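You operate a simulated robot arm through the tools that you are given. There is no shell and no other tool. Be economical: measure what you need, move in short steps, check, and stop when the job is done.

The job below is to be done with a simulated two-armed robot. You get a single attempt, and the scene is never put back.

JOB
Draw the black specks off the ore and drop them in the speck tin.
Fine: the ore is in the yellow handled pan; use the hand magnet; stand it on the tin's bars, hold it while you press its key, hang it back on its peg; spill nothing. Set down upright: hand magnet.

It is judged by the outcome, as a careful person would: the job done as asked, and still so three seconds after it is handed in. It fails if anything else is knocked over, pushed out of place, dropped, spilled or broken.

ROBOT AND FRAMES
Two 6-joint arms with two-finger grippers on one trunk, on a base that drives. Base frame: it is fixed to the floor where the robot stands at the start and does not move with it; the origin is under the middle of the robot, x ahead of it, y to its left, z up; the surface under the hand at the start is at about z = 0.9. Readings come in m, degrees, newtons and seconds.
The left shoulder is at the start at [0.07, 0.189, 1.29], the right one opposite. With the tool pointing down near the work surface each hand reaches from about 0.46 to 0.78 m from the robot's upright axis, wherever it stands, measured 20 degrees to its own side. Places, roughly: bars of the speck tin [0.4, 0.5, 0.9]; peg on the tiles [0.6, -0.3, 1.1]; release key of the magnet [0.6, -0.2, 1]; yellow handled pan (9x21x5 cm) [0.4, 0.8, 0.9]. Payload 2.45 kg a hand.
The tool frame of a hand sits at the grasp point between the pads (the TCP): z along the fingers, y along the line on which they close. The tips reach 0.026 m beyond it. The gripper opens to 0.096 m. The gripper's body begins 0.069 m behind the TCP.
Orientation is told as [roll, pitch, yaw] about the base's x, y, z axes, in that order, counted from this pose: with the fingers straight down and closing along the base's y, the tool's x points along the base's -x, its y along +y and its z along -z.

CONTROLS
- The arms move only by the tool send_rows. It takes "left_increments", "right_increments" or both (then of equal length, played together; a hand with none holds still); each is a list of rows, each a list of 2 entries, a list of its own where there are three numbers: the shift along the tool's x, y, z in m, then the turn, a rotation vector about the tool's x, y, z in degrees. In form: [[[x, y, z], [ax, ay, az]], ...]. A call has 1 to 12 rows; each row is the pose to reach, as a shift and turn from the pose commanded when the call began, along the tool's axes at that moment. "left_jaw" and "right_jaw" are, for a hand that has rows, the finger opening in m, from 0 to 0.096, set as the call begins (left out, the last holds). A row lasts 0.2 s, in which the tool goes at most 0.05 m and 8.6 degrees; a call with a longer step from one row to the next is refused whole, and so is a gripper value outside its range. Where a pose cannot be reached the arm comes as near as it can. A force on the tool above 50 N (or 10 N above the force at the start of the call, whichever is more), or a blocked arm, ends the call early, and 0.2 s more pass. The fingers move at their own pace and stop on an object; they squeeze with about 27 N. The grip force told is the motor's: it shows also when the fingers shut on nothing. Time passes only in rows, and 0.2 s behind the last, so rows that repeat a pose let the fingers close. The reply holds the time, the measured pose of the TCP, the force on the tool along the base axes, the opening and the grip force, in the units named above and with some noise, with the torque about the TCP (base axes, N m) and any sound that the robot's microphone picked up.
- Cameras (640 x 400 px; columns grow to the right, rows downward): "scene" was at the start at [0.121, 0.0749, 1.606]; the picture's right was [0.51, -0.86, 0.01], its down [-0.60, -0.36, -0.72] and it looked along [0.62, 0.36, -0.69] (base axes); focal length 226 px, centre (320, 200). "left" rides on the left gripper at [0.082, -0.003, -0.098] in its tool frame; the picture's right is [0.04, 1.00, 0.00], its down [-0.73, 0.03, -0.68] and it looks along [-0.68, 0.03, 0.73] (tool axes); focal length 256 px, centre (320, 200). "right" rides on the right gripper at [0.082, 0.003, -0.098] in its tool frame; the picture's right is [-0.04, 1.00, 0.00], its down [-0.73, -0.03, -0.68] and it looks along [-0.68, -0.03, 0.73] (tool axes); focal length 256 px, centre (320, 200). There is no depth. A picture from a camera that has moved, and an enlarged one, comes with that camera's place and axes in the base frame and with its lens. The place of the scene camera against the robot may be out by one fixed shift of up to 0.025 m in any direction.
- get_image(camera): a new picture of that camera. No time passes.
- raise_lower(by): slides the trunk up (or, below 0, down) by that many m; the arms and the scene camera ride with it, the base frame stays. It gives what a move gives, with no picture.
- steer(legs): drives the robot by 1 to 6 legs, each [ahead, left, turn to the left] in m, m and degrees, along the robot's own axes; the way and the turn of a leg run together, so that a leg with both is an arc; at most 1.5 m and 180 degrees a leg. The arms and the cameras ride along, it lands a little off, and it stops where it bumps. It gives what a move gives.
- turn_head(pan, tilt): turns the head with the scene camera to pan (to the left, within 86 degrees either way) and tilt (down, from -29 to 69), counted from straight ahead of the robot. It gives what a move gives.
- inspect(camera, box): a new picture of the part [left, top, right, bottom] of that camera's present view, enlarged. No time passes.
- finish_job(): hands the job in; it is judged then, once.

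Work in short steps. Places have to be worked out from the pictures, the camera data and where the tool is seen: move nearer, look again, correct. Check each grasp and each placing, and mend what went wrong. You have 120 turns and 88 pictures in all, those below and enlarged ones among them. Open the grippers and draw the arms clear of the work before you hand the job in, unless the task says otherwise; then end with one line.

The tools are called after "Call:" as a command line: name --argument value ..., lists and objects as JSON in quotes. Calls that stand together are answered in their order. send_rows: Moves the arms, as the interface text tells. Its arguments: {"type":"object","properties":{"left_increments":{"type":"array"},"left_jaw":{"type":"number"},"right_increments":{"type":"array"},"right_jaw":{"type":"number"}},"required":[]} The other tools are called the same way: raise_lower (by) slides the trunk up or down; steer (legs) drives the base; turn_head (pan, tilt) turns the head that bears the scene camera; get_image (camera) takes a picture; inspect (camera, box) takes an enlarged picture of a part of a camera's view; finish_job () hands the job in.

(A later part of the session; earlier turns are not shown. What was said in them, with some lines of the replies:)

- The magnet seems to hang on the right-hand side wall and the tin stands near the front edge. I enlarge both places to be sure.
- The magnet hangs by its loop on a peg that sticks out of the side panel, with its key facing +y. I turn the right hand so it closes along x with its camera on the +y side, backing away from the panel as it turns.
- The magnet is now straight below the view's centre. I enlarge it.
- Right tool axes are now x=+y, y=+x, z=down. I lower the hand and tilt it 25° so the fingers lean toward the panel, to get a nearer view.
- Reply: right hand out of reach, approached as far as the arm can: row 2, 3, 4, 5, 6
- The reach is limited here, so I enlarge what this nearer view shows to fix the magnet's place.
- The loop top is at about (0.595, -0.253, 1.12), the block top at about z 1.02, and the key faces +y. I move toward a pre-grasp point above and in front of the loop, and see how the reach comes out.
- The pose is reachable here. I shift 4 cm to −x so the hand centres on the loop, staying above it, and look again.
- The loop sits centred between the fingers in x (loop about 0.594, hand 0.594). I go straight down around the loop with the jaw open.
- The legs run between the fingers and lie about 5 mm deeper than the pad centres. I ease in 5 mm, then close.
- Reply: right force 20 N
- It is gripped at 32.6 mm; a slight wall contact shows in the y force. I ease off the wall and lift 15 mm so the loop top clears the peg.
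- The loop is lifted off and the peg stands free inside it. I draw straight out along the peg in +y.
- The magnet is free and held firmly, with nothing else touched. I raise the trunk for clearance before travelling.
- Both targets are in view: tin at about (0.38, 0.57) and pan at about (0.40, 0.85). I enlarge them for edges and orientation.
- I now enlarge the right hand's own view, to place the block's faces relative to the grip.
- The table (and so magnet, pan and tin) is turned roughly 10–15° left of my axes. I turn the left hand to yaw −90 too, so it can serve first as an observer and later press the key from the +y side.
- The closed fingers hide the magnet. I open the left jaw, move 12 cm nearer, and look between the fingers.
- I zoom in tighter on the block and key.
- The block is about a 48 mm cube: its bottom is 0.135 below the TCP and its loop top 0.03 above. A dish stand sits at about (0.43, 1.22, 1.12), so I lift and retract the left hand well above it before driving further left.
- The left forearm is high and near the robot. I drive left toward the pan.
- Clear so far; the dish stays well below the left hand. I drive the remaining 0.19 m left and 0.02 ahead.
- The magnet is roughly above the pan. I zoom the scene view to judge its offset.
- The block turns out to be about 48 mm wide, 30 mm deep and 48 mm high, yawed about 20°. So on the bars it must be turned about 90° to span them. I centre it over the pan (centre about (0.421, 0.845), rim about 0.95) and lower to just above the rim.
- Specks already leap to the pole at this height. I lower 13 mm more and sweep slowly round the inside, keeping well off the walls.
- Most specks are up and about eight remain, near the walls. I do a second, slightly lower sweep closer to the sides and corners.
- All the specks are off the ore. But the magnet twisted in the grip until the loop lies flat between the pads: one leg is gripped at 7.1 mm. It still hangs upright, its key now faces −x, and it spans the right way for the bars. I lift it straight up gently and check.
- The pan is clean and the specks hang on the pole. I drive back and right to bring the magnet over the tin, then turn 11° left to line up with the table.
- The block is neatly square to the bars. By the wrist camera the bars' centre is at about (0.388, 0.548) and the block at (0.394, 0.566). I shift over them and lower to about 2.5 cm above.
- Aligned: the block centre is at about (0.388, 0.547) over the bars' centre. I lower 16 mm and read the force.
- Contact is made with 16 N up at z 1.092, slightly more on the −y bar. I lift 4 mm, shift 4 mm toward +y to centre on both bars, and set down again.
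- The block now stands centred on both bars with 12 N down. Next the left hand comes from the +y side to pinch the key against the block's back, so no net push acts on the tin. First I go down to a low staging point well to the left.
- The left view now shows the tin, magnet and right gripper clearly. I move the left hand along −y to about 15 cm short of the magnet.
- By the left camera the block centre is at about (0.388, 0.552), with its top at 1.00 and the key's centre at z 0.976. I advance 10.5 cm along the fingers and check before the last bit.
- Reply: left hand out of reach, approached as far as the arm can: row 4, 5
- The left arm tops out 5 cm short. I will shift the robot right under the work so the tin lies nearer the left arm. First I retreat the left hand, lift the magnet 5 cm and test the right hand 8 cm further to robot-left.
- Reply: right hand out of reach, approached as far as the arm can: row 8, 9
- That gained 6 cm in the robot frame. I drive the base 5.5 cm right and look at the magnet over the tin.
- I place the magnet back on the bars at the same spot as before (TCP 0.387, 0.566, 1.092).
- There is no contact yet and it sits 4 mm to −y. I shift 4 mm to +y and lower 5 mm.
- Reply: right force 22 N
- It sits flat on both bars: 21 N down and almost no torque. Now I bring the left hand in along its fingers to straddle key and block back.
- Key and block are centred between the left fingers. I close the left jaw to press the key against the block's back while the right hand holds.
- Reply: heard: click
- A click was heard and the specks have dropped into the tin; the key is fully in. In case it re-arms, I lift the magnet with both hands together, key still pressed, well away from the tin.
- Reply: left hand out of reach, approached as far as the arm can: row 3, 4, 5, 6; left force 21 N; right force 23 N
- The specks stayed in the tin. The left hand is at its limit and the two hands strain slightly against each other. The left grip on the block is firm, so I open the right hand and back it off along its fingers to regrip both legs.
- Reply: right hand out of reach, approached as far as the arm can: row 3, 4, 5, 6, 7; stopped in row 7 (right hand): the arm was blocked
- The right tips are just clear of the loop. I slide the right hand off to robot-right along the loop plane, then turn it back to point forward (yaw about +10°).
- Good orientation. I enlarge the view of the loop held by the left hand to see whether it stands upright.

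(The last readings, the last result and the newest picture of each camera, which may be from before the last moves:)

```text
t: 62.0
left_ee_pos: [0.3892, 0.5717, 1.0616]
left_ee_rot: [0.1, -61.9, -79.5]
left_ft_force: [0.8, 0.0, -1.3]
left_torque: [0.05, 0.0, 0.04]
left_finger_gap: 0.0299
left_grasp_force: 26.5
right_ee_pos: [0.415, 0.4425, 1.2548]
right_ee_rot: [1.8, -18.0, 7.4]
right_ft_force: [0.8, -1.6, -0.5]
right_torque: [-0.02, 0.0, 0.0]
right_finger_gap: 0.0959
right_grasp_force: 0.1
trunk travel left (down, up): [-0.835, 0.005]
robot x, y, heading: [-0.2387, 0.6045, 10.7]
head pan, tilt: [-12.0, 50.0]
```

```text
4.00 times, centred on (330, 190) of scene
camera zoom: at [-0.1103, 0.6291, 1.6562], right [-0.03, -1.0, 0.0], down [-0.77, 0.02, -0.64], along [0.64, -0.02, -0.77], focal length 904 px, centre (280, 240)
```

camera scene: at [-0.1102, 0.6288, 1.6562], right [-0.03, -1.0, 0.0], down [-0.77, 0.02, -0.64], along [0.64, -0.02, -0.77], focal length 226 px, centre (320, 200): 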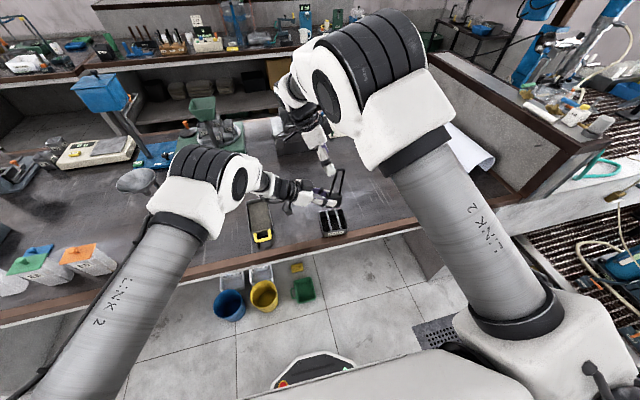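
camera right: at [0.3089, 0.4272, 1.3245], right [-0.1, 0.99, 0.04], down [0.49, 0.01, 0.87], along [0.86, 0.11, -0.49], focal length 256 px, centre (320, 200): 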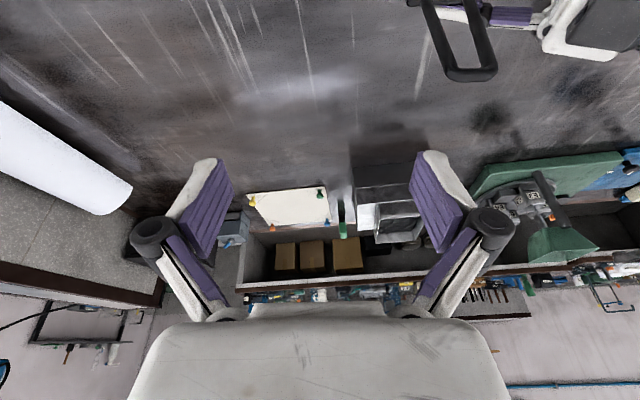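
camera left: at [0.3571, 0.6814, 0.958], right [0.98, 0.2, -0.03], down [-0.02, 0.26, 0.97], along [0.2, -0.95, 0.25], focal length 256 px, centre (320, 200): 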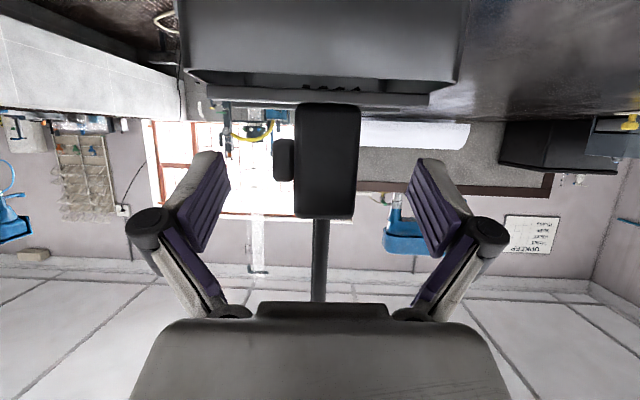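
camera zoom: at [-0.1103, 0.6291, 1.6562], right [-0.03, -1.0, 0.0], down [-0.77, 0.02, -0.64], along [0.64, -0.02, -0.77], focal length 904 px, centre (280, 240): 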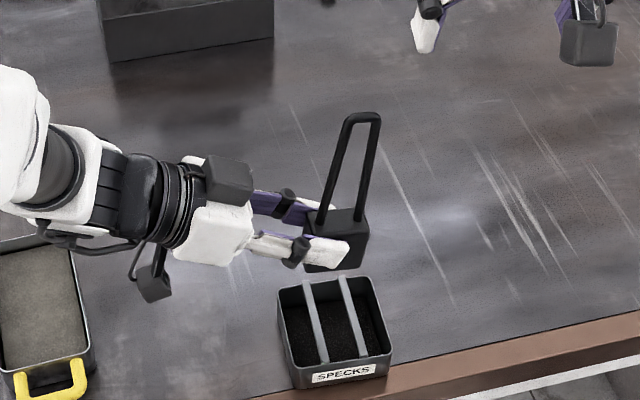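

The loop leans about 6° at the top toward −y. I match the right hand to it (yaw about 10.5°, roll about 6°) and move to a pre-grasp above the loop.

Call:
send_rows --right_increments '[[[0.012, 0.032, 0], [-1.7, 0, -0.5]], [[0.025, 0.064, -0.001], [-3.4, 0, -1]], [[0.0371, 0.097, -0.0016], [-5.1, 0, -1.5]], [[0.0371, 0.097, -0.0016], [-5.1, 0, -1.5]]]'

Call:
get_image --camera "right"

```text
t: 63.0
left_ee_pos: [0.3903, 0.5725, 1.0628]
left_ee_rot: [-0.2, -62.0, -79.5]
left_ft_force: [-0.2, 1.0, -0.4]
left_torque: [0.01, 0.02, 0.01]
left_finger_gap: 0.0297
left_grasp_force: 26.5
right_ee_pos: [0.3666, 0.5328, 1.2466]
right_ee_rot: [6.5, -17.9, 8.9]
right_ft_force: [0.3, 0.0, 0.1]
right_torque: [0.03, 0.04, 0.05]
right_finger_gap: 0.0958
right_grasp_force: 0.0
trunk travel left (down, up): [-0.835, 0.005]
robot x, y, heading: [-0.2365, 0.6038, 10.7]
head pan, tilt: [-12.0, 50.0]
```

```text
24 pictures are left
camera right: at [0.2604, 0.5065, 1.317], right [-0.15, 0.98, 0.12], down [0.5, -0.03, 0.86], along [0.85, 0.19, -0.49], focal length 256 px, centre (320, 200)
```

right: 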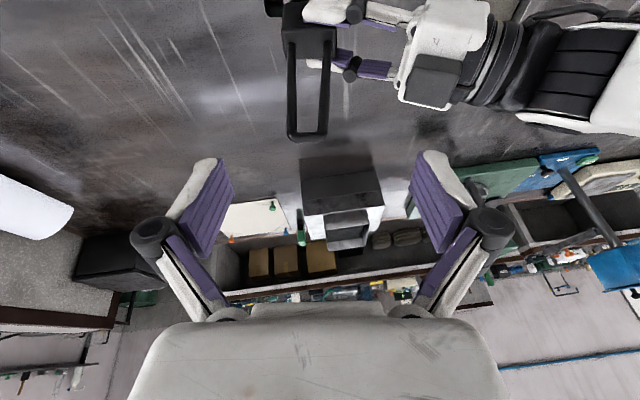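

The legs are parallel to the fingers but 9 mm to the −y side. I correct that and advance 10 cm onto the loop.

Call:
send_rows --right_increments '[[[0, -0.009, 0.0], [0, 0, 0]], [[0, -0.009, 0.03], [0, 0, 0]], [[0, -0.009, 0.06], [0, 0, 0]], [[0, -0.009, 0.085], [0, 0, 0]], [[0, -0.009, 0.102], [0, 0, 0]], [[0, -0.009, 0.102], [0, 0, 0]]]'

Call:
get_image --camera "right"

```text
t: 64.3
left_ee_pos: [0.3906, 0.5719, 1.0615]
left_ee_rot: [-0.1, -61.8, -79.5]
left_ft_force: [-0.1, -0.8, -1.3]
left_torque: [0.04, 0.03, -0.04]
left_finger_gap: 0.0298
left_grasp_force: 27.0
right_ee_pos: [0.3955, 0.542, 1.1502]
right_ee_rot: [6.4, -18.0, 8.9]
right_ft_force: [-0.3, 0.7, 0.3]
right_torque: [0.01, -0.01, -0.03]
right_finger_gap: 0.0959
right_grasp_force: 0.0
trunk travel left (down, up): [-0.835, 0.005]
robot x, y, heading: [-0.2328, 0.6037, 10.6]
head pan, tilt: [-12.0, 50.0]
```

```text
23 pictures are left
camera right: at [0.2896, 0.5157, 1.22], right [-0.15, 0.98, 0.12], down [0.5, -0.03, 0.86], along [0.85, 0.19, -0.49], focal length 256 px, centre (320, 200)
```

right: 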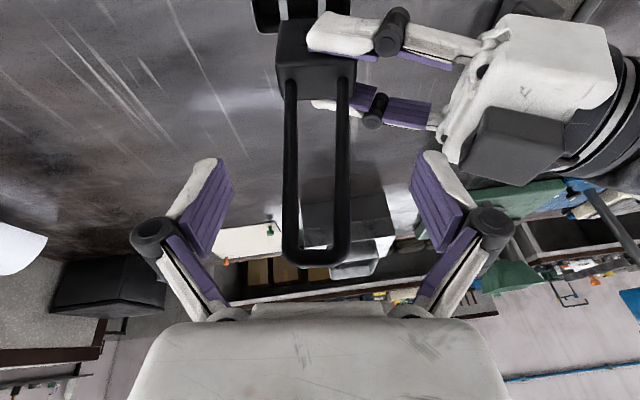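

Well aligned: square in yaw and centred. I close the right jaw on both legs.

Call:
send_rows --right_increments '[[[0, 0, 0], [0, 0, 0]], [[0, 0, 0], [0, 0, 0]], [[0, 0, 0], [0, 0, 0]], [[0, 0, 0], [0, 0, 0]]]' --right_jaw 0.0

Call:
get_image --camera "right"

```text
t: 65.3
left_ee_pos: [0.3912, 0.5732, 1.061]
left_ee_rot: [-0.2, -61.9, -79.3]
left_ft_force: [3.8, 10.8, -15.0]
left_torque: [-0.02, -0.02, 0.21]
left_finger_gap: 0.03
left_grasp_force: 26.5
right_ee_pos: [0.3956, 0.5413, 1.1515]
right_ee_rot: [6.4, -18.0, 9.0]
right_ft_force: [-4.0, -11.5, 13.0]
right_torque: [-0.5, 0.4, -0.01]
right_finger_gap: 0.0348
right_grasp_force: 27.1
trunk travel left (down, up): [-0.835, 0.005]
robot x, y, heading: [-0.2363, 0.5994, 10.3]
head pan, tilt: [-12.0, 50.0]
```

```text
22 pictures are left
camera right: at [0.2898, 0.5156, 1.2203], right [-0.15, 0.98, 0.12], down [0.5, -0.03, 0.86], along [0.85, 0.19, -0.49], focal length 256 px, centre (320, 200)
```

right: 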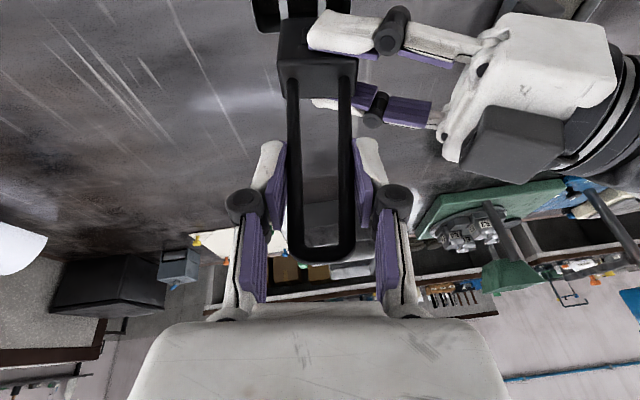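

Both legs are gripped squarely (34.8 mm). I now open the left hand and back it away.

Call:
send_rows --left_increments '[[[0, 0, 0], [0, 0, 0]], [[0, 0, 0], [0, 0, 0]], [[0, 0, -0.02], [0, 0, 0]], [[0, 0, -0.05], [0, 0, 0]], [[0, 0, -0.09], [0, 0, 0]], [[0, 0, -0.13], [0, 0, 0]], [[0, 0, -0.16], [0, 0, 0]], [[0, 0, -0.16], [0, 0, 0]]]' --left_jaw 0.096

Call:
get_image --camera "scene"

Call:
inspect --camera "scene" --box '[290, 150, 390, 250]'

```text
t: 67.2
left_ee_pos: [0.3657, 0.7098, 1.1387]
left_ee_rot: [-0.1, -61.9, -79.4]
left_ft_force: [0.4, 0.0, -0.2]
left_torque: [0.02, -0.01, 0.02]
left_finger_gap: 0.0958
left_grasp_force: 0.1
right_ee_pos: [0.3948, 0.5411, 1.1498]
right_ee_rot: [6.5, -17.9, 8.9]
right_ft_force: [-0.1, 0.2, -0.2]
right_torque: [-0.03, 0.0, 0.02]
right_finger_gap: 0.0347
right_grasp_force: 27.1
trunk travel left (down, up): [-0.835, 0.005]
robot x, y, heading: [-0.2393, 0.609, 10.1]
head pan, tilt: [-12.0, 50.0]
```

```text
21 pictures are left
camera scene: at [-0.1099, 0.6281, 1.6561], right [-0.03, -1.0, 0.0], down [-0.77, 0.02, -0.64], along [0.64, -0.02, -0.77], focal length 226 px, centre (320, 200)
```

scene: 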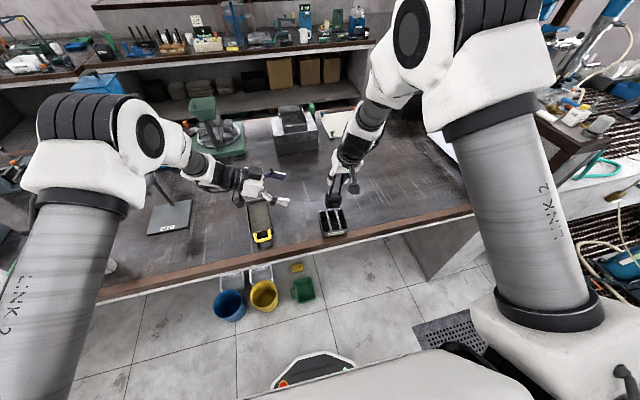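

```text
4.00 times, centred on (340, 200) of scene
camera zoom: at [-0.1099, 0.6281, 1.6561], right [-0.03, -1.0, 0.0], down [-0.77, 0.02, -0.64], along [0.64, -0.02, -0.77], focal length 904 px, centre (240, 200)
```

zoom: 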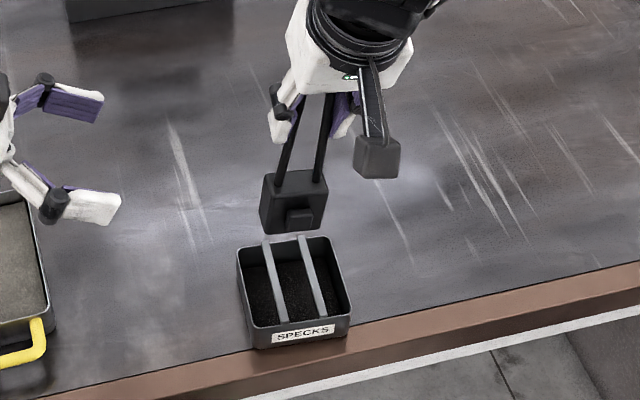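

The magnet is held upright enough by the right hand, its key is out again, and the specks stay in the tin. I remove the 6° roll, shift a little to robot-right, and lift the left arm out of the way.

Call:
send_rows --right_increments '[[[-0.006, 0, -0.019], [2, 0, -0.7]], [[-0.006, -0.02, -0.019], [4, 0, -1.3]], [[-0.006, -0.04, -0.019], [6.1, 0, -2]], [[-0.006, -0.05, -0.019], [6.1, 0, -2]], [[-0.006, -0.05, -0.019], [6.1, 0, -2]]]' --left_increments '[[[-0.033, 0, -0.017], [0, 0, 0]], [[-0.066, 0, -0.035], [0, 0, 0]], [[-0.1, 0, -0.053], [0, 0, 0]], [[-0.132, 0, -0.07], [0, 0, 0]], [[-0.132, 0, -0.07], [0, 0, 0]]]'

Call:
send_rows --right_increments '[[[0, 0, 0], [2.45, 0, 7.55]], [[0, 0, 0], [4.9, 0, 15.1]], [[0, 0, 0], [7.4, 0, 22.7]], [[0, 0, 0], [9.8, 0, 30.2]], [[0, 0, 0], [12.3, 0, 37.8]], [[0, 0, 0], [14.7, 0, 45.3]], [[0, 0, 0], [17.2, 0, 52.9]], [[0, 0, 0], [19.6, 0, 60.4]], [[0, 0, 0], [22.1, 0, 68]], [[0, 0, 0], [24.5, 0, 75.5]], [[0, 0, 0], [27, 0, 83.1]], [[0, 0, 0], [27, 0, 83.1]]]'

```text
t: 68.3
left_ee_pos: [0.3658, 0.7128, 1.2849]
left_ee_rot: [-0.2, -61.9, -79.4]
left_ft_force: [0.2, 0.6, 0.5]
left_torque: [-0.01, 0.01, 0.0]
left_finger_gap: 0.096
left_grasp_force: 0.0
right_ee_pos: [0.406, 0.4885, 1.1639]
right_ee_rot: [-0.4, -18.0, 11.0]
right_ft_force: [0.2, 0.7, -1.2]
right_torque: [0.01, -0.03, -0.04]
right_finger_gap: 0.0348
right_grasp_force: 27.3
trunk travel left (down, up): [-0.835, 0.005]
robot x, y, heading: [-0.2362, 0.6038, 10.4]
head pan, tilt: [-12.0, 50.0]
```

```text
t: 71.0
left_ee_pos: [0.3655, 0.7113, 1.2844]
left_ee_rot: [-0.2, -61.9, -79.5]
left_ft_force: [-0.2, -0.3, 0.7]
left_torque: [0.0, -0.03, 0.02]
left_finger_gap: 0.096
left_grasp_force: 0.1
right_ee_pos: [0.4074, 0.4892, 1.1647]
right_ee_rot: [0.1, -18.4, -76.7]
right_ft_force: [-0.4, -0.6, -1.3]
right_torque: [0.01, -0.03, 0.0]
right_finger_gap: 0.0349
right_grasp_force: 27.1
trunk travel left (down, up): [-0.835, 0.005]
robot x, y, heading: [-0.2344, 0.6048, 10.7]
head pan, tilt: [-12.0, 50.0]
```

I drive right back toward the peg, aiming for the magnet to end about 10 cm in front of it.

Call:
steer --legs '[[0, -0.654, 0], [0.048, 0, 0]]'

Call:
get_image --camera "right"

```text
t: 75.0
left_ee_pos: [0.5182, 0.0989, 1.2912]
left_ee_rot: [1.0, -62.0, -80.1]
left_ft_force: [-0.1, 0.2, 1.2]
left_torque: [0.03, -0.05, 0.08]
left_finger_gap: 0.0961
left_grasp_force: 0.0
right_ee_pos: [0.5618, -0.1211, 1.1696]
right_ee_rot: [0.5, -18.3, -76.3]
right_ft_force: [-1.7, -0.7, -0.7]
right_torque: [0.04, -0.12, 0.07]
right_finger_gap: 0.0345
right_grasp_force: 26.9
trunk travel left (down, up): [-0.835, 0.005]
robot x, y, heading: [-0.0771, -0.0102, 10.8]
head pan, tilt: [-12.0, 50.0]
```

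```text
19 pictures are left
camera right: at [0.5375, -0.017, 1.2396], right [0.98, 0.2, 0.02], down [0.08, -0.48, 0.88], along [0.19, -0.86, -0.48], focal length 256 px, centre (320, 200)
```

right: 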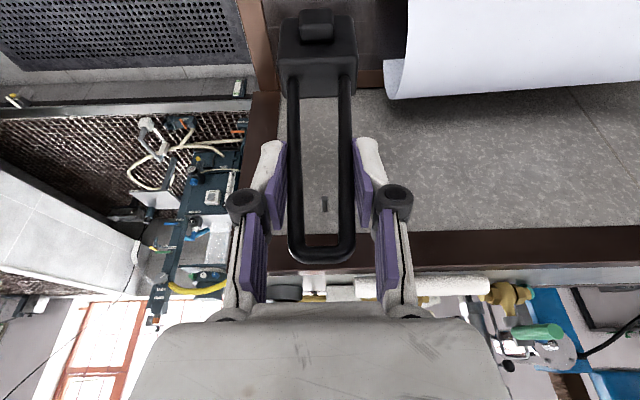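

The peg is visible through the loop and the wall is square to the hand. I enlarge to place the peg.

Call:
inspect --camera "right" --box '[260, 160, 380, 280]'

```text
3.33 times, centred on (320, 220) of right
camera zoom: at [0.5375, -0.017, 1.2396], right [0.98, 0.2, 0.02], down [0.08, -0.48, 0.88], along [0.19, -0.86, -0.48], focal length 853 px, centre (320, 133)
```

zoom: 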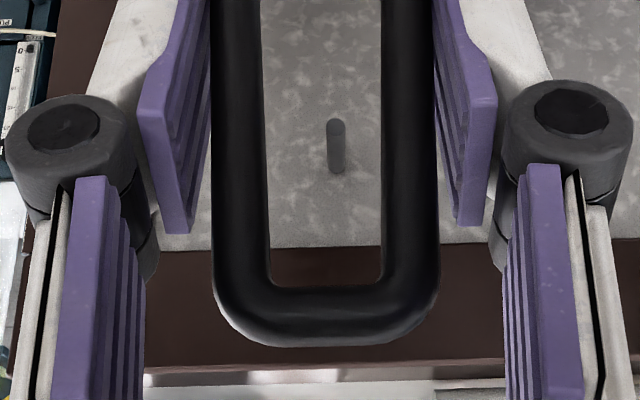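

Peg: tip at about (0.593, −0.243, 1.111), base at (0.600, −0.273), about 3 cm long. The loop window needs 7 mm along the wall and about 7 cm down. I lower in front of the peg first.

Call:
send_rows --right_increments '[[[0.0077, 0.007, 0.0233], [0, 0, 0]], [[0.0154, 0.007, 0.0465], [0, 0, 0]], [[0.0231, 0.007, 0.0698], [0, 0, 0]], [[0.0231, 0.007, 0.0698], [0, 0, 0]]]'

Call:
inspect --camera "right" --box '[230, 0, 410, 280]'

```text
t: 76.0
left_ee_pos: [0.5301, 0.09, 1.2845]
left_ee_rot: [-0.2, -61.5, -79.1]
left_ft_force: [0.7, 0.4, 0.5]
left_torque: [0.01, -0.02, -0.07]
left_finger_gap: 0.096
left_grasp_force: 0.0
right_ee_pos: [0.5812, -0.128, 1.0888]
right_ee_rot: [0.0, -17.8, -76.2]
right_ft_force: [-0.6, 0.7, -0.7]
right_torque: [0.04, 0.0, -0.01]
right_finger_gap: 0.0346
right_grasp_force: 26.6
trunk travel left (down, up): [-0.835, 0.005]
robot x, y, heading: [-0.0758, -0.0075, 10.6]
head pan, tilt: [-12.0, 50.0]
```

```text
1.43 times, centred on (320, 140) of right
camera zoom: at [0.5578, -0.0239, 1.1593], right [0.98, 0.2, 0.01], down [0.09, -0.48, 0.87], along [0.18, -0.85, -0.49], focal length 366 px, centre (320, 286)
```

zoom: 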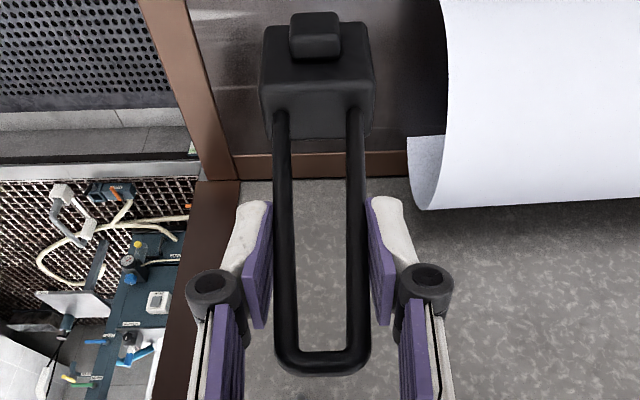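

It settled 7 mm lower and 1 cm further in +x than planned. I correct −10 mm along the wall and +11 mm up, and check the peg through the loop.

Call:
send_rows --right_increments '[[[-0.0035, -0.005, -0.0104], [0, 0, 0]], [[-0.0035, -0.01, -0.0104], [0, 0, 0]], [[-0.0035, -0.01, -0.0104], [0, 0, 0]]]'

Call:
inspect --camera "right" --box '[260, 160, 380, 280]'

```text
t: 76.8
left_ee_pos: [0.5288, 0.0902, 1.285]
left_ee_rot: [0.0, -61.6, -79.1]
left_ft_force: [-1.0, 0.6, -0.5]
left_torque: [-0.03, -0.01, -0.02]
left_finger_gap: 0.0961
left_grasp_force: 0.0
right_ee_pos: [0.5691, -0.1295, 1.101]
right_ee_rot: [0.0, -17.9, -76.2]
right_ft_force: [-0.6, 0.2, -0.6]
right_torque: [-0.01, -0.02, 0.0]
right_finger_gap: 0.0348
right_grasp_force: 26.9
trunk travel left (down, up): [-0.835, 0.005]
robot x, y, heading: [-0.0769, -0.0095, 10.7]
head pan, tilt: [-12.0, 50.0]
```

```text
3.33 times, centred on (320, 220) of right
camera zoom: at [0.5457, -0.0259, 1.1711], right [0.98, 0.2, 0.01], down [0.09, -0.48, 0.87], along [0.18, -0.85, -0.49], focal length 853 px, centre (320, 133)
```

zoom: 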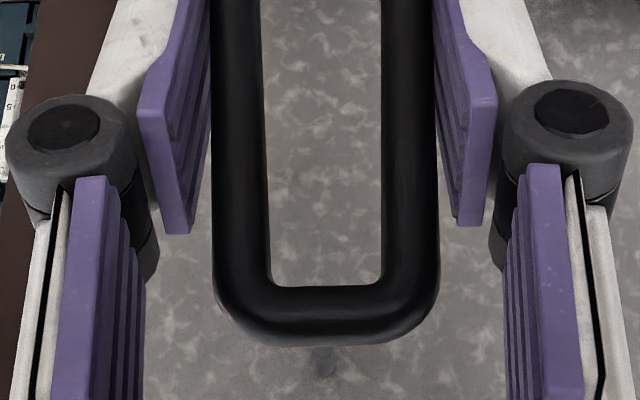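

The peg's base shows directly below the loop bar in line (z about 1.109), so it will pass about 2 cm under the bar. I move 6 cm toward the wall and check again.

Call:
send_rows --right_increments '[[[-0.019, -0.0008, 0.0063], [0, 0, 0]], [[-0.038, -0.0015, 0.0126], [0, 0, 0]], [[-0.057, -0.0023, 0.0188], [0, 0, 0]], [[-0.057, -0.0023, 0.0188], [0, 0, 0]]]'

Call:
inspect --camera "right" --box '[260, 160, 380, 280]'

```text
t: 77.8
left_ee_pos: [0.5272, 0.0912, 1.2844]
left_ee_rot: [0.0, -61.5, -79.1]
left_ft_force: [-0.2, 1.2, 0.9]
left_torque: [-0.01, 0.03, 0.01]
left_finger_gap: 0.0961
left_grasp_force: 0.1
right_ee_pos: [0.5803, -0.19, 1.0998]
right_ee_rot: [0.2, -17.9, -76.2]
right_ft_force: [-0.2, -0.8, -1.5]
right_torque: [0.01, 0.01, 0.01]
right_finger_gap: 0.0345
right_grasp_force: 27.1
trunk travel left (down, up): [-0.835, 0.005]
robot x, y, heading: [-0.0727, -0.0094, 10.5]
head pan, tilt: [-12.0, 50.0]
```

```text
3.33 times, centred on (320, 220) of right
camera zoom: at [0.5572, -0.0859, 1.1699], right [0.98, 0.2, 0.01], down [0.09, -0.48, 0.87], along [0.18, -0.85, -0.49], focal length 853 px, centre (320, 133)
```

zoom: 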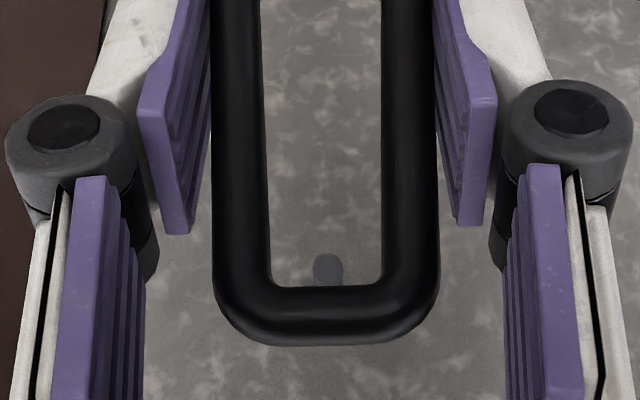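

The peg tip is centred in the loop window, about 17 mm under the bar. I move on another 4.7 cm and watch the force.

Call:
send_rows --right_increments '[[[-0.015, -0.0006, 0.005], [0, 0, 0]], [[-0.03, -0.0012, 0.0099], [0, 0, 0]], [[-0.04, -0.0016, 0.0132], [0, 0, 0]], [[-0.0446, -0.0018, 0.0148], [0, 0, 0]], [[-0.0446, -0.0018, 0.0148], [0, 0, 0]]]'

Call:
inspect --camera "right" --box '[230, 0, 410, 280]'

```text
t: 79.0
left_ee_pos: [0.5282, 0.0906, 1.2843]
left_ee_rot: [-0.1, -61.6, -79.2]
left_ft_force: [0.8, -0.4, 0.1]
left_torque: [0.01, -0.01, 0.0]
left_finger_gap: 0.096
left_grasp_force: 0.1
right_ee_pos: [0.5883, -0.2355, 1.0995]
right_ee_rot: [0.0, -17.8, -76.2]
right_ft_force: [0.2, -0.6, -1.0]
right_torque: [0.05, 0.01, 0.01]
right_finger_gap: 0.0347
right_grasp_force: 27.4
trunk travel left (down, up): [-0.835, 0.005]
robot x, y, heading: [-0.0737, -0.0107, 10.8]
head pan, tilt: [-12.0, 50.0]
```

```text
1.43 times, centred on (320, 140) of right
camera zoom: at [0.5661, -0.1311, 1.1699], right [0.98, 0.2, 0.01], down [0.09, -0.48, 0.87], along [0.18, -0.85, -0.49], focal length 366 px, centre (320, 286)
```

zoom: 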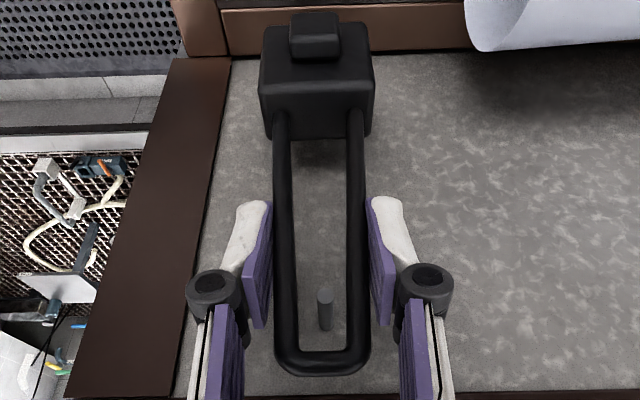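

The peg passes through the loop. I go 5 mm closer to the wall and lower 14 mm toward the peg.

Call:
send_rows --right_increments '[[[-0.0047, -0.0002, 0.0016], [0, 0, 0]], [[-0.0025, -0.0002, 0.0083], [0, 0, 0]], [[-0.0004, -0.0002, 0.0149], [0, 0, 0]], [[-0.0004, -0.0002, 0.0149], [0, 0, 0]]]'

Call:
inspect --camera "right" --box '[260, 160, 380, 280]'

```text
t: 80.0
left_ee_pos: [0.5274, 0.0889, 1.2839]
left_ee_rot: [0.0, -61.6, -79.1]
left_ft_force: [0.6, 0.9, -0.4]
left_torque: [0.0, 0.0, 0.02]
left_finger_gap: 0.096
left_grasp_force: 0.1
right_ee_pos: [0.5907, -0.2402, 1.0876]
right_ee_rot: [0.1, -17.9, -76.2]
right_ft_force: [0.5, 1.5, -1.9]
right_torque: [0.03, 0.01, -0.03]
right_finger_gap: 0.0348
right_grasp_force: 27.2
trunk travel left (down, up): [-0.835, 0.005]
robot x, y, heading: [-0.0751, -0.005, 10.7]
head pan, tilt: [-12.0, 50.0]
```

```text
3.33 times, centred on (320, 220) of right
camera zoom: at [0.5679, -0.1357, 1.1565], right [0.98, 0.2, 0.01], down [0.09, -0.48, 0.87], along [0.18, -0.85, -0.49], focal length 853 px, centre (320, 133)
```

zoom: 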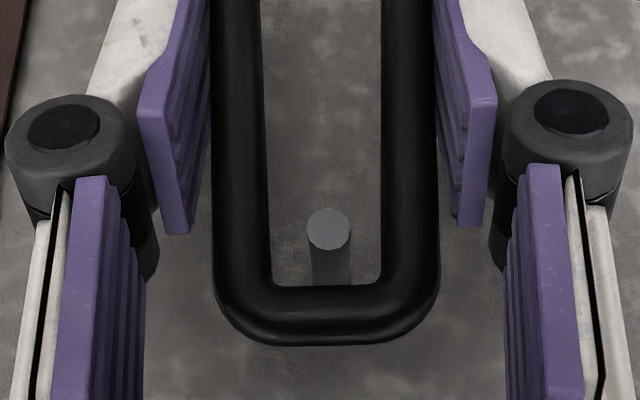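

No contact yet; by my estimate about 4 mm remain. I lower 5 mm and check the force.

Call:
send_rows --right_increments '[[[0.0008, 0, 0.0024], [0, 0, 0]], [[0.0016, 0, 0.0047], [0, 0, 0]], [[0.0016, 0, 0.0047], [0, 0, 0]]]'

```text
t: 80.8
left_ee_pos: [0.5284, 0.0904, 1.2859]
left_ee_rot: [0.1, -61.6, -79.3]
left_ft_force: [-0.7, 0.2, -0.6]
left_torque: [-0.03, 0.0, -0.02]
left_finger_gap: 0.0961
left_grasp_force: 0.0
right_ee_pos: [0.5905, -0.2411, 1.0829]
right_ee_rot: [0.1, -17.9, -76.2]
right_ft_force: [0.3, -0.1, 5.8]
right_torque: [0.01, 0.0, 0.03]
right_finger_gap: 0.0349
right_grasp_force: 26.5
trunk travel left (down, up): [-0.835, 0.005]
robot x, y, heading: [-0.0722, -0.0114, 10.6]
head pan, tilt: [-12.0, 50.0]
```

The loop rests on the peg (force rose to +5.8 N). I open the right hand in place and look.

Call:
send_rows --right_increments '[[[0, 0, 0], [0, 0, 0]], [[0, 0, 0], [0, 0, 0]], [[0, 0, 0], [0, 0, 0]], [[0, 0, 0], [0, 0, 0]]]' --right_jaw 0.09

Call:
get_image --camera "right"

```text
t: 81.8
left_ee_pos: [0.5288, 0.0914, 1.2845]
left_ee_rot: [0.0, -61.7, -79.1]
left_ft_force: [-0.4, -0.2, 0.8]
left_torque: [-0.03, 0.03, -0.01]
left_finger_gap: 0.0963
left_grasp_force: 0.0
right_ee_pos: [0.5897, -0.2419, 1.0813]
right_ee_rot: [0.1, -18.0, -76.2]
right_ft_force: [0.7, 0.9, -0.4]
right_torque: [0.05, 0.0, 0.0]
right_finger_gap: 0.0899
right_grasp_force: 0.0
trunk travel left (down, up): [-0.835, 0.005]
robot x, y, heading: [-0.0742, -0.0138, 10.7]
head pan, tilt: [-12.0, 50.0]
```

```text
12 pictures are left
camera right: at [0.5678, -0.1363, 1.1517], right [0.98, 0.2, 0.01], down [0.09, -0.48, 0.87], along [0.18, -0.85, -0.49], focal length 256 px, centre (320, 200)
```

right: 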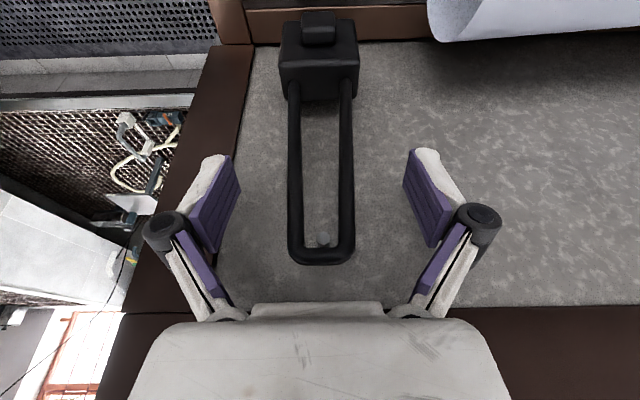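

The magnet hangs on the peg by its loop, free of the fingers. I withdraw the right hand along its fingers, up and away.

Call:
send_rows --right_increments '[[[0, 0, -0.025], [0, 0, 0]], [[0, 0, -0.055], [0, 0, 0]], [[0, 0, -0.085], [0, 0, 0]], [[0.03, 0, -0.11], [0, 0, 0]], [[0.06, 0, -0.13], [0, 0, 0]], [[0.06, 0, -0.13], [0, 0, 0]]]'

Call:
get_image --camera "right"

```text
t: 83.2
left_ee_pos: [0.5288, 0.088, 1.2855]
left_ee_rot: [0.1, -61.5, -79.2]
left_ft_force: [-0.7, 0.6, -0.3]
left_torque: [0.02, 0.02, 0.02]
left_finger_gap: 0.0958
left_grasp_force: 0.1
right_ee_pos: [0.5681, -0.1459, 1.1817]
right_ee_rot: [0.0, -17.8, -76.2]
right_ft_force: [-0.2, -0.1, -0.2]
right_torque: [0.04, 0.03, 0.0]
right_finger_gap: 0.0904
right_grasp_force: 0.1
trunk travel left (down, up): [-0.835, 0.005]
robot x, y, heading: [-0.075, -0.0116, 11.0]
head pan, tilt: [-12.0, 50.0]
```

```text
11 pictures are left
camera right: at [0.5458, -0.0423, 1.2528], right [0.98, 0.2, 0.01], down [0.09, -0.48, 0.87], along [0.18, -0.85, -0.49], focal length 256 px, centre (320, 200)
```

right: 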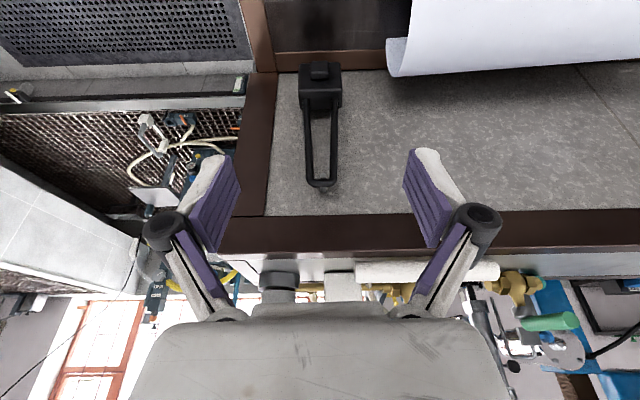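

The magnet hangs properly. I raise the right hand a bit more, back the base off, and take a last look at the tin and pan.

Call:
send_rows --right_increments '[[[0.01, 0, -0.03], [0, 0, 0]], [[0.02, 0, -0.06], [0, 0, 0]], [[0.02, 0, -0.06], [0, 0, 0]]]'

Call:
steer --legs '[[-0.15, 0, 0]]'

Call:
turn_head --pan 25 --tilt 42

Call:
get_image --camera "scene"

```text
t: 84.0
left_ee_pos: [0.5288, 0.0894, 1.2847]
left_ee_rot: [-0.1, -61.4, -79.1]
left_ft_force: [0.8, -0.5, -0.7]
left_torque: [0.05, 0.01, -0.03]
left_finger_gap: 0.096
left_grasp_force: 0.1
right_ee_pos: [0.5613, -0.1118, 1.2356]
right_ee_rot: [0.0, -17.8, -76.2]
right_ft_force: [0.6, 0.8, -0.4]
right_torque: [0.01, 0.04, -0.01]
right_finger_gap: 0.0901
right_grasp_force: 0.1
trunk travel left (down, up): [-0.835, 0.005]
robot x, y, heading: [-0.0765, -0.0099, 10.9]
head pan, tilt: [-12.0, 50.0]
```

```text
t: 85.4
left_ee_pos: [0.3842, 0.0617, 1.284]
left_ee_rot: [-0.5, -61.7, -79.0]
left_ft_force: [0.1, -0.5, -0.8]
left_torque: [-0.01, -0.03, 0.0]
left_finger_gap: 0.0959
left_grasp_force: 0.0
right_ee_pos: [0.416, -0.1375, 1.2345]
right_ee_rot: [-0.1, -17.8, -76.2]
right_ft_force: [-0.2, 0.7, -0.5]
right_torque: [-0.02, 0.0, -0.02]
right_finger_gap: 0.0901
right_grasp_force: 0.1
trunk travel left (down, up): [-0.835, 0.005]
robot x, y, heading: [-0.2219, -0.041, 10.5]
head pan, tilt: [-12.0, 50.0]
```

```text
t: 86.4
left_ee_pos: [0.3836, 0.0512, 1.2848]
left_ee_rot: [-0.1, -60.9, -79.3]
left_ft_force: [0.1, -0.4, -0.6]
left_torque: [0.04, 0.03, -0.01]
left_finger_gap: 0.0961
left_grasp_force: 0.0
right_ee_pos: [0.4145, -0.1503, 1.2342]
right_ee_rot: [0.2, -17.3, -76.2]
right_ft_force: [0.6, 0.5, -0.5]
right_torque: [-0.02, 0.04, -0.01]
right_finger_gap: 0.0899
right_grasp_force: 0.0
trunk travel left (down, up): [-0.835, 0.005]
robot x, y, heading: [-0.223, -0.0384, 10.5]
head pan, tilt: [25.0, 42.0]
```

```text
10 pictures are left
camera scene: at [-0.1076, 0.0529, 1.6685], right [0.58, -0.81, 0.01], down [-0.54, -0.4, -0.74], along [0.6, 0.43, -0.67], focal length 226 px, centre (320, 200)
```

scene: 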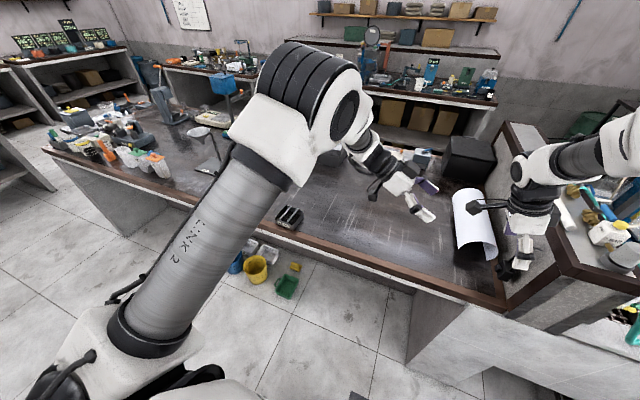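

Call:
inspect --camera "scene" --box '[265, 195, 315, 235]'

Call:
inspect --camera "scene" --box '[450, 200, 560, 300]'

```text
10.00 times, centred on (290, 215) of scene
camera zoom: at [-0.1076, 0.0529, 1.6685], right [0.58, -0.81, 0.01], down [-0.54, -0.4, -0.74], along [0.6, 0.43, -0.67], focal length 2260 px, centre (620, 50)
```

zoom: 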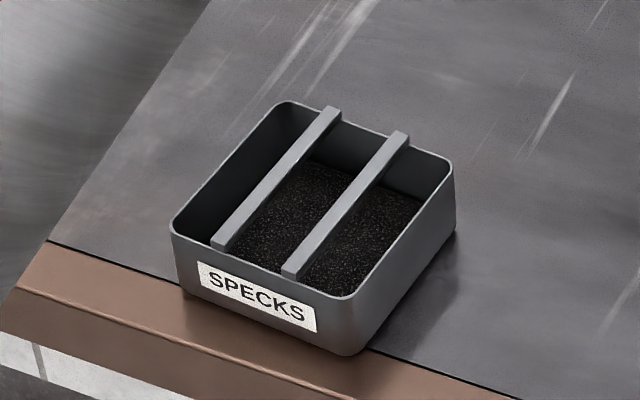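

```text
4.00 times, centred on (505, 250) of scene
camera zoom: at [-0.1076, 0.0529, 1.6685], right [0.58, -0.81, 0.01], down [-0.54, -0.4, -0.74], along [0.6, 0.43, -0.67], focal length 904 px, centre (-420, 0)
```

zoom: 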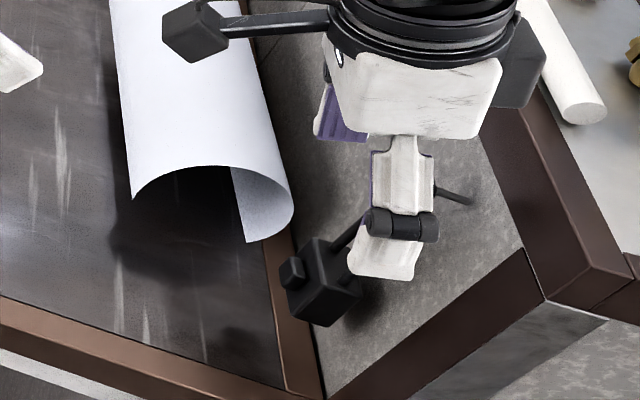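

The specks lie in the tin and the bars are clean. The magnet hangs on its peg, and both hands are open and clear, so I hand the job in.

Call:
finish_job

```text
The job is handed in.
```

The specks are off the ore and in the speck tin, and the hand magnet hangs on its peg by its loop. I saw nothing spilled or moved out of place.
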